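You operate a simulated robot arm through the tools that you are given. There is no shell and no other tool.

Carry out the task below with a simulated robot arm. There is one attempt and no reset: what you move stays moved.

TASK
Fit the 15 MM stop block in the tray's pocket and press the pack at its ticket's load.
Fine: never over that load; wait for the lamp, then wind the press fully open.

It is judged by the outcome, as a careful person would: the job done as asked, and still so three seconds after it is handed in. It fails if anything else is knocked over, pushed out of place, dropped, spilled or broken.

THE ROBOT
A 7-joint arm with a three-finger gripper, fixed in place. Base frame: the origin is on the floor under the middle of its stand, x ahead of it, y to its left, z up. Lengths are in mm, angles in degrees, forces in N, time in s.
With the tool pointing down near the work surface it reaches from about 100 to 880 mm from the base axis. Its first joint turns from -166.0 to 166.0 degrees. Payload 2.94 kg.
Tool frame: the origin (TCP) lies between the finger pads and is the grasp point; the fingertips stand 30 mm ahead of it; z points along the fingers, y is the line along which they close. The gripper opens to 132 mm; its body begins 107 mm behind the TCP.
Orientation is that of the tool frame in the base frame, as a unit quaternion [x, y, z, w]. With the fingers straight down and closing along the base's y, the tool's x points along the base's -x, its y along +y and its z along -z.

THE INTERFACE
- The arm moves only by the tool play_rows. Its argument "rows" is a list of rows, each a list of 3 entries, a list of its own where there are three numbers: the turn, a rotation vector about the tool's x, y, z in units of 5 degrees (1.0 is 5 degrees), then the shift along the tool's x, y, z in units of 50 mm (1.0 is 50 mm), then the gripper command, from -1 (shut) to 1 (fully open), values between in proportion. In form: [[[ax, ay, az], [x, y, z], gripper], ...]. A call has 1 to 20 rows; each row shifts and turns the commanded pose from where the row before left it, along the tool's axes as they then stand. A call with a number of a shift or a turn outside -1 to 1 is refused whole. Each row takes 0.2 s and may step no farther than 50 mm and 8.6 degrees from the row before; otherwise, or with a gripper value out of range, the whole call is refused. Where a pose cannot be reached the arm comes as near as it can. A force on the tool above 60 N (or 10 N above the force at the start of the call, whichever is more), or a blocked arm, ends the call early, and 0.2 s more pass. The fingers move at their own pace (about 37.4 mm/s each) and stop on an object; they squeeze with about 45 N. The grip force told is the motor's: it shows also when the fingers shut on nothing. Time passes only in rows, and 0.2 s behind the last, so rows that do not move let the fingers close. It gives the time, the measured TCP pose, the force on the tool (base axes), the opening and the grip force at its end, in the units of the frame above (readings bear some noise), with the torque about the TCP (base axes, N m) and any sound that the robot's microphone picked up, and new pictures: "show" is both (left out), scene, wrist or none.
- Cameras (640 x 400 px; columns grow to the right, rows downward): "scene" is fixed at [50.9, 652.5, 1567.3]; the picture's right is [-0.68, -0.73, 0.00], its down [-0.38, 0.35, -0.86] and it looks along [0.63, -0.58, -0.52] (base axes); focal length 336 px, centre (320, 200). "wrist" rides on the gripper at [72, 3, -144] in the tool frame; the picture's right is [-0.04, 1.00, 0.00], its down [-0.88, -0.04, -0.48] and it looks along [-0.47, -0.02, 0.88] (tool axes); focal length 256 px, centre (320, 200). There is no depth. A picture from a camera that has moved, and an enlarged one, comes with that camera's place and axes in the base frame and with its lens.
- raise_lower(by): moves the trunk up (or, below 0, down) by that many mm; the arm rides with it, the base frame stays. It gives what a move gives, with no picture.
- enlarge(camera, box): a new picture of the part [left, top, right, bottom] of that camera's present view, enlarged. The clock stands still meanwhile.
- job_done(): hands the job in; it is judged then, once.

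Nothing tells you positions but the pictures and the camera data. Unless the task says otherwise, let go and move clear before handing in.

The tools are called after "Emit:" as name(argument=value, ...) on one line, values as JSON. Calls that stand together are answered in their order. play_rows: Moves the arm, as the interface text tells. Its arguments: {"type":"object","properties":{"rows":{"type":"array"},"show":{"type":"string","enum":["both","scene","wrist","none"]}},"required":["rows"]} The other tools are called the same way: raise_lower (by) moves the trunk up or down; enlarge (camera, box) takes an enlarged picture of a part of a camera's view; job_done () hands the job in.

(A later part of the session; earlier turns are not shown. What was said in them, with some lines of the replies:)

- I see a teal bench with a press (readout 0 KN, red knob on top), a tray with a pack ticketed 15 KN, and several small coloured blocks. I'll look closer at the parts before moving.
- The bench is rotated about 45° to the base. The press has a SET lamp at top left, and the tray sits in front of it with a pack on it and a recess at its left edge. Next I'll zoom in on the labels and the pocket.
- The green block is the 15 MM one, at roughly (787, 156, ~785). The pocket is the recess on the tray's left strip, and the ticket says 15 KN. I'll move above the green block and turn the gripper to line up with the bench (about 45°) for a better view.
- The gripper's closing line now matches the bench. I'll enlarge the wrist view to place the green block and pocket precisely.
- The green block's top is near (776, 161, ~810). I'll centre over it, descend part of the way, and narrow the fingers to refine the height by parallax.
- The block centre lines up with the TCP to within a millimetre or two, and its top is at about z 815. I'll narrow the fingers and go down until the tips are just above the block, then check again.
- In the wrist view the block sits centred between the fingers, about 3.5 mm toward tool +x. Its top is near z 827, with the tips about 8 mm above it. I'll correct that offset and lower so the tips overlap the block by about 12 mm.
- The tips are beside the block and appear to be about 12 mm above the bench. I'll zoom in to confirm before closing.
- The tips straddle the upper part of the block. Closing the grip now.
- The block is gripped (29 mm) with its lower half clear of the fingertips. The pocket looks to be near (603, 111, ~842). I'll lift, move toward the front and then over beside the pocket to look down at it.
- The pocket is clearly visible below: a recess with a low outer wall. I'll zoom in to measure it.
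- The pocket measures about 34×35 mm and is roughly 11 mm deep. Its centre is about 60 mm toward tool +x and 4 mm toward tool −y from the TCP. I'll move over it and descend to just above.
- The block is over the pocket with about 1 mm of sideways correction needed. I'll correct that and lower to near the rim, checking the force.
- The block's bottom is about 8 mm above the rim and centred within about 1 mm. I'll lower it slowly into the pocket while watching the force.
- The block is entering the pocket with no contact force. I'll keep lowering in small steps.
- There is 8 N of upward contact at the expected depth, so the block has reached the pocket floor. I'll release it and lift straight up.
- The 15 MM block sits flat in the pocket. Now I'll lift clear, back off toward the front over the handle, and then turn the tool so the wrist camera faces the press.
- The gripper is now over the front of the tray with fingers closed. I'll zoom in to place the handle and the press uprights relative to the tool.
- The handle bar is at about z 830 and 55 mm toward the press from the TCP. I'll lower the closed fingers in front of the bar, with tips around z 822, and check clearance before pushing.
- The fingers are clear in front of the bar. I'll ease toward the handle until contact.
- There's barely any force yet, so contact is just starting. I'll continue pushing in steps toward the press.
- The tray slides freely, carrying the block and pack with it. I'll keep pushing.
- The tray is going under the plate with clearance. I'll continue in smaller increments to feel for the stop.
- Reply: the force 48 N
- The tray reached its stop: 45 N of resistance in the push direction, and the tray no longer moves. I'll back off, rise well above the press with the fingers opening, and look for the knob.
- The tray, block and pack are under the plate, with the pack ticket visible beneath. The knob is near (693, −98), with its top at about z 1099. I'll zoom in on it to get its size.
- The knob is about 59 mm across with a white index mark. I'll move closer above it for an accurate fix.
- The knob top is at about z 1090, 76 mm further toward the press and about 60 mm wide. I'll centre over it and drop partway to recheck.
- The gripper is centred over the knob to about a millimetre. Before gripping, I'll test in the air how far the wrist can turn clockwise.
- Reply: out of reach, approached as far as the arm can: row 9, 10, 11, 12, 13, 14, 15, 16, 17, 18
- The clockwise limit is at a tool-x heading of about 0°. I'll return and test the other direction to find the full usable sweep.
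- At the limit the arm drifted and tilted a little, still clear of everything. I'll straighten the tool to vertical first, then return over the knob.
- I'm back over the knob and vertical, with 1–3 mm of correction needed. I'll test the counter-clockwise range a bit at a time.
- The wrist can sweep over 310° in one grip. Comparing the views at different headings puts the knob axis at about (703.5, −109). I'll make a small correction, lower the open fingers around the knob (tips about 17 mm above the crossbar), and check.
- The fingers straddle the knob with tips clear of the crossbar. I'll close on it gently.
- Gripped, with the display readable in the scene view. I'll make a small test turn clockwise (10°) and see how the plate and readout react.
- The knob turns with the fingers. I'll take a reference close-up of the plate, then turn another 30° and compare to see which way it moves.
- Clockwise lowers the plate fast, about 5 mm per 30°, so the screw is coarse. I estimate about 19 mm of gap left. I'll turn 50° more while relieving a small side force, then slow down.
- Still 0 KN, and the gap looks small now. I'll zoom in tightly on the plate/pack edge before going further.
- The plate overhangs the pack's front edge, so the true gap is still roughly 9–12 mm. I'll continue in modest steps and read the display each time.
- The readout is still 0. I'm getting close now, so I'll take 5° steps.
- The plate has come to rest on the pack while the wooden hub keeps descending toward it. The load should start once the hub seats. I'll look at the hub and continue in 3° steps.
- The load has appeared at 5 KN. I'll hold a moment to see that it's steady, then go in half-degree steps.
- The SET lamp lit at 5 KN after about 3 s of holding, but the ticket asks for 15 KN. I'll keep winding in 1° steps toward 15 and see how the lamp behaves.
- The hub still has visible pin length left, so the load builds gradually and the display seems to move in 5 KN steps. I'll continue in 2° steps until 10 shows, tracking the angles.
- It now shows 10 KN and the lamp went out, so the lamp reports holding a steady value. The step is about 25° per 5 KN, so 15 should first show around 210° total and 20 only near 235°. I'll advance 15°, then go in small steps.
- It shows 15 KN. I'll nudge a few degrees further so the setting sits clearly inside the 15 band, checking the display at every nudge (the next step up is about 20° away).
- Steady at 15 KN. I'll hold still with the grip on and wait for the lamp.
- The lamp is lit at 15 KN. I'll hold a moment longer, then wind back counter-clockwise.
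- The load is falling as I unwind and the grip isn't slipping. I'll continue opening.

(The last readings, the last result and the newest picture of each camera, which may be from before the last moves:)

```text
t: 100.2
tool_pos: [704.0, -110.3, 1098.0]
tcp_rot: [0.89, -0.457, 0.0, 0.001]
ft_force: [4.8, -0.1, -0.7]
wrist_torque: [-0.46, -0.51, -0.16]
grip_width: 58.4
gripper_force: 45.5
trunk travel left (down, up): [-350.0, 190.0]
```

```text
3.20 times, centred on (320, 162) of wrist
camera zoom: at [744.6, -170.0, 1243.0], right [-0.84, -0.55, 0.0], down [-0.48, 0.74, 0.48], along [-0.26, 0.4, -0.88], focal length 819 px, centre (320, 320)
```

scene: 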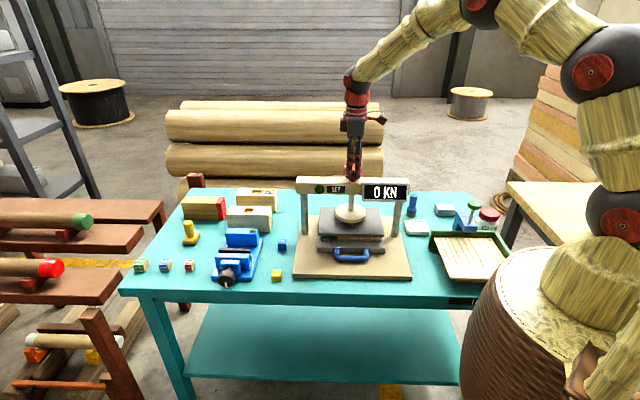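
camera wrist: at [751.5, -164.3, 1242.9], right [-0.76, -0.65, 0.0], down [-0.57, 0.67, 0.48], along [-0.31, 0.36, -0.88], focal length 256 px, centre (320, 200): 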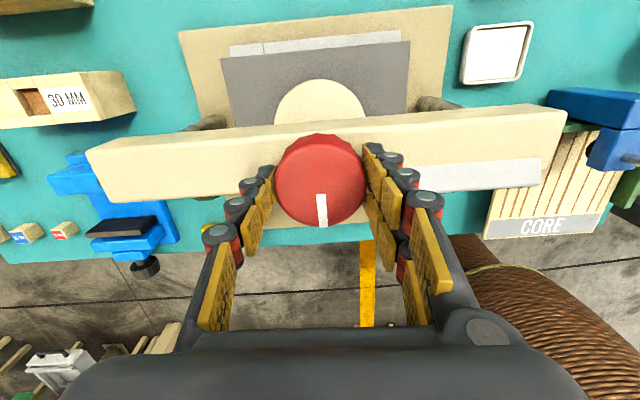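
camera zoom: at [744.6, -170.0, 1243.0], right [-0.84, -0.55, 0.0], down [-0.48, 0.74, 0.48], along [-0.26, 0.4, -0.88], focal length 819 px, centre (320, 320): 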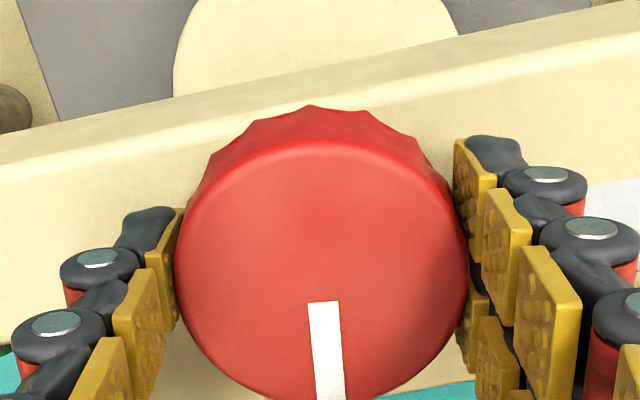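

The load is gone and the pack's middle layer is visibly compressed. I'm about 7° short of the starting angle. I'll continue gently to feel for the end stop.

Emit:
play_rows(rows=[[[0, 0, -0.7], [0, 0, 0], -1], [[0, 0, -0.7], [0, 0, 0], -1], [[0, 0, 0], [0, 0, 0], -1]], show="none")

Emit:
enlarge(camera="scene", box=[310, 195, 360, 250])

Emit:
play_rows(rows=[[[0, 0, -0.8], [0, 0, 0], -1], [[0, 0, 0], [0, 0, 0], -1]], show="none")

Emit:
enlarge(camera="scene", box=[310, 195, 360, 250])

Emit:
enlarge(camera="wrist", box=[220, 100, 420, 225])

```text
t: 101.0
tool_pos: [704.7, -108.7, 1098.4]
tcp_rot: [0.916, -0.402, -0.001, 0.002]
ft_force: [5.1, 0.8, 0.8]
wrist_torque: [0.05, 0.0, 0.01]
grip_width: 58.1
gripper_force: 45.1
trunk travel left (down, up): [-350.0, 190.0]
```

```text
7.27 times, centred on (335, 222) of scene
camera zoom: at [50.9, 652.5, 1567.3], right [-0.68, -0.73, 0.0], down [-0.38, 0.35, -0.86], along [0.63, -0.58, -0.52], focal length 2441 px, centre (211, 36)
```

zoom: 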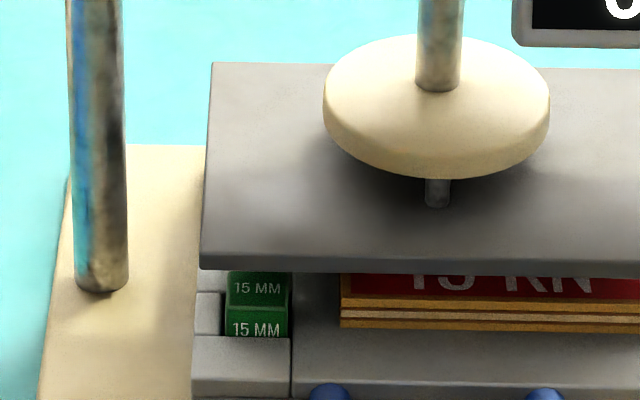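

```text
t: 101.6
tool_pos: [703.8, -110.0, 1099.4]
tcp_rot: [0.929, -0.37, -0.002, 0.001]
ft_force: [2.8, 2.0, 0.2]
wrist_torque: [0.43, -0.05, -0.75]
grip_width: 58.5
gripper_force: 45.7
trunk travel left (down, up): [-350.0, 190.0]
```

```text
7.27 times, centred on (335, 222) of scene
camera zoom: at [50.9, 652.5, 1567.3], right [-0.68, -0.73, 0.0], down [-0.38, 0.35, -0.86], along [0.63, -0.58, -0.52], focal length 2441 px, centre (211, 36)
```

zoom: 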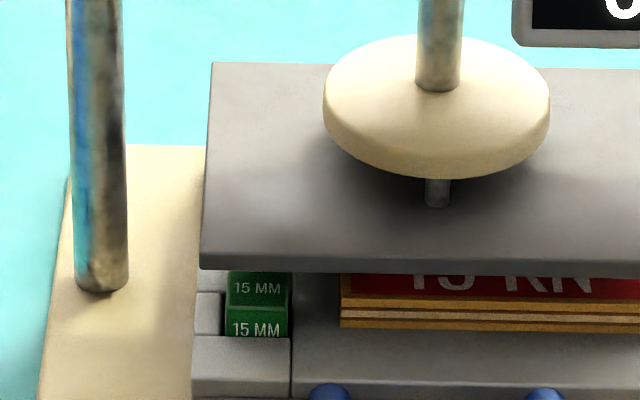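

```text
3.20 times, centred on (320, 162) of wrist
camera zoom: at [755.1, -161.0, 1242.8], right [-0.72, -0.7, 0.0], down [-0.61, 0.63, 0.48], along [-0.33, 0.34, -0.88], focal length 819 px, centre (320, 320)
```

zoom: 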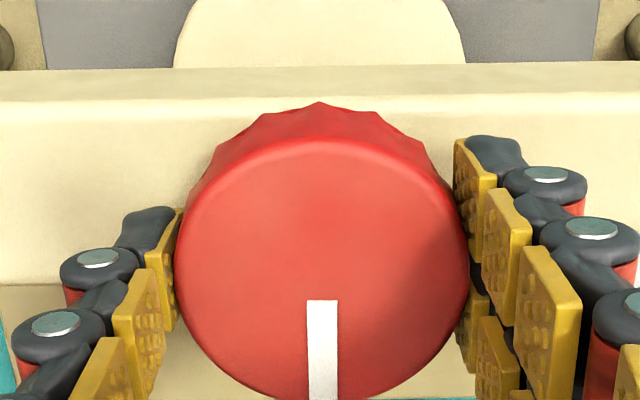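

The end stop is reached: torque rose to −0.75 N·m and neither the plate nor the knob moved further, so the press is fully open. I'll release the knob and lift straight up.

Emit:
play_rows(rows=[[[0, 0, 0], [0, 0, 0], 0.0], [[0, 0, 0], [0, 0, 0], 0.2], [[0, 0, 0], [0, 0, 0], 0.44], [[0, 0, 0], [0, 0, 0], 0.44], [[0, 0, 0], [0, 0, 0], 0.44], [[0, 0, 0], [0, 0, -0.3], 0.44], [[0, 0, 0], [0, 0, -0.8], 0.44], [[0, 0, 0], [0, 0, -1], 0.44], [[0, 0, 0], [0, 0, -1], 0.44], [[0, 0, 0], [0, 0, -1], 0.44], [[0, 0, 0], [0, 0, 0], 0.44]])

Emit:
enlarge(camera="scene", box=[290, 150, 420, 290])

Emit:
enlarge(camera="scene", box=[310, 195, 360, 250])

Emit:
enlarge(camera="wrist", box=[220, 60, 420, 185])

```text
t: 104.0
tool_pos: [704.9, -110.1, 1302.8]
tcp_rot: [0.929, -0.369, -0.002, 0.002]
ft_force: [0.3, 0.1, 0.7]
wrist_torque: [0.03, 0.01, -0.04]
grip_width: 95.1
gripper_force: 0.1
trunk travel left (down, up): [-350.0, 190.0]
camera wrist: at [756.5, -162.2, 1448.1], right [-0.72, -0.7, 0.0], down [-0.61, 0.63, 0.48], along [-0.33, 0.34, -0.88], focal length 256 px, centre (320, 200)
```

scene: 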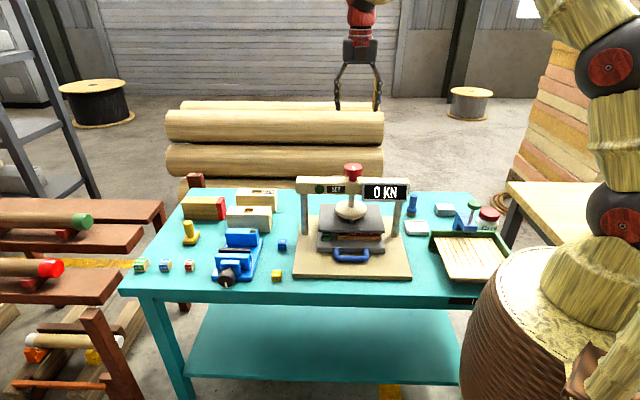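
wrist: 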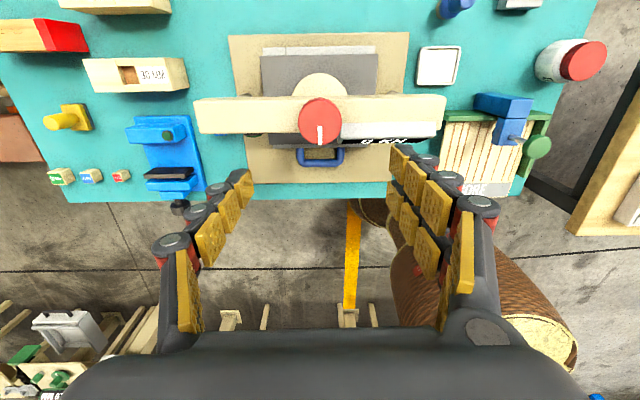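

```text
2.86 times, centred on (355, 220) of scene
camera zoom: at [50.9, 652.5, 1567.3], right [-0.68, -0.73, 0.0], down [-0.38, 0.35, -0.86], along [0.63, -0.58, -0.52], focal length 959 px, centre (220, 143)
```

zoom: 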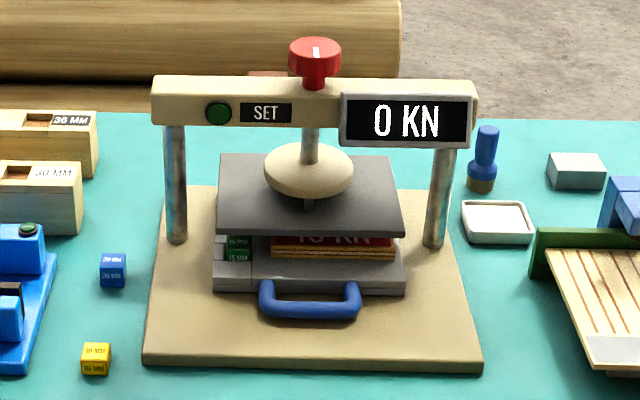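

```text
7.27 times, centred on (335, 222) of scene
camera zoom: at [50.9, 652.5, 1567.3], right [-0.68, -0.73, 0.0], down [-0.38, 0.35, -0.86], along [0.63, -0.58, -0.52], focal length 2441 px, centre (211, 36)
```

zoom: 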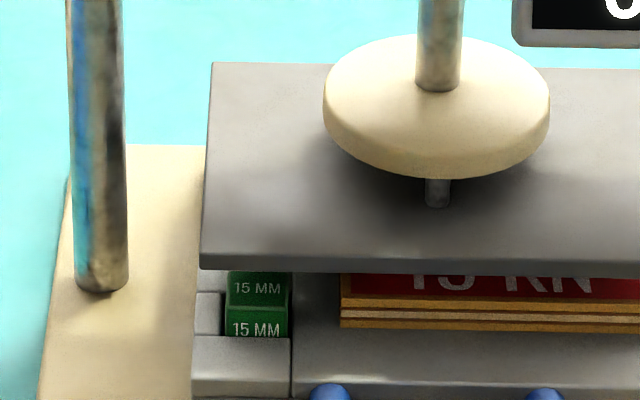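

```text
3.20 times, centred on (320, 122) of wrist
camera zoom: at [756.5, -162.2, 1448.1], right [-0.72, -0.7, 0.0], down [-0.61, 0.63, 0.48], along [-0.33, 0.34, -0.88], focal length 819 px, centre (320, 448)
```

zoom: 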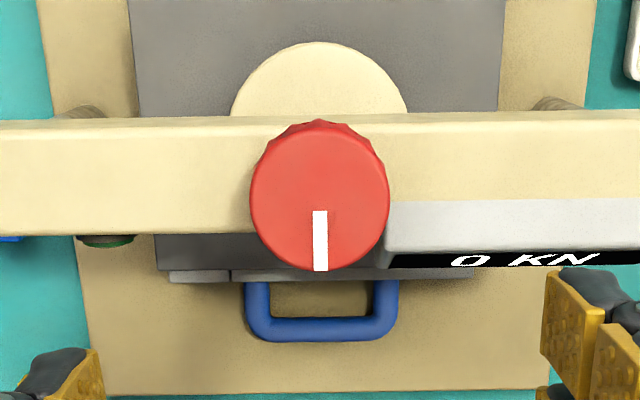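

The press is fully open with its index back at the start and the readout at 0 KN. The pressed pack and the 15 MM block sit in the tray, nothing else has moved, and the arm is clear, so I'm handing in the job.

Emit:
job_done()

```text
The job is handed in.
```

The 15 MM stop block is seated in the tray's pocket. I pressed the pack to 15 KN as read on the display, waited for the SET lamp, and wound the press back to its open stop.

- **Load:** The readout never went above 15 KN. It moves only in 5 KN steps, so I stopped just inside the 15 KN band, and the actual load may have been slightly under 15.
- **Lamp:** It also lit once on the way up, when the load sat at 5 KN for about 3 seconds. It went out at 10 KN, came on again at 15 KN, and I held about a second longer before unwinding.
- **Press and tray:** After unwinding, the display read 0 KN, and the knob turned no further when I tried it. The tray is still pushed in under the plate, because the task did not ask to pull it out.
- **Surroundings:** In the final pictures nothing else on the bench had been knocked over or moved, and the arm was clear before I handed in.
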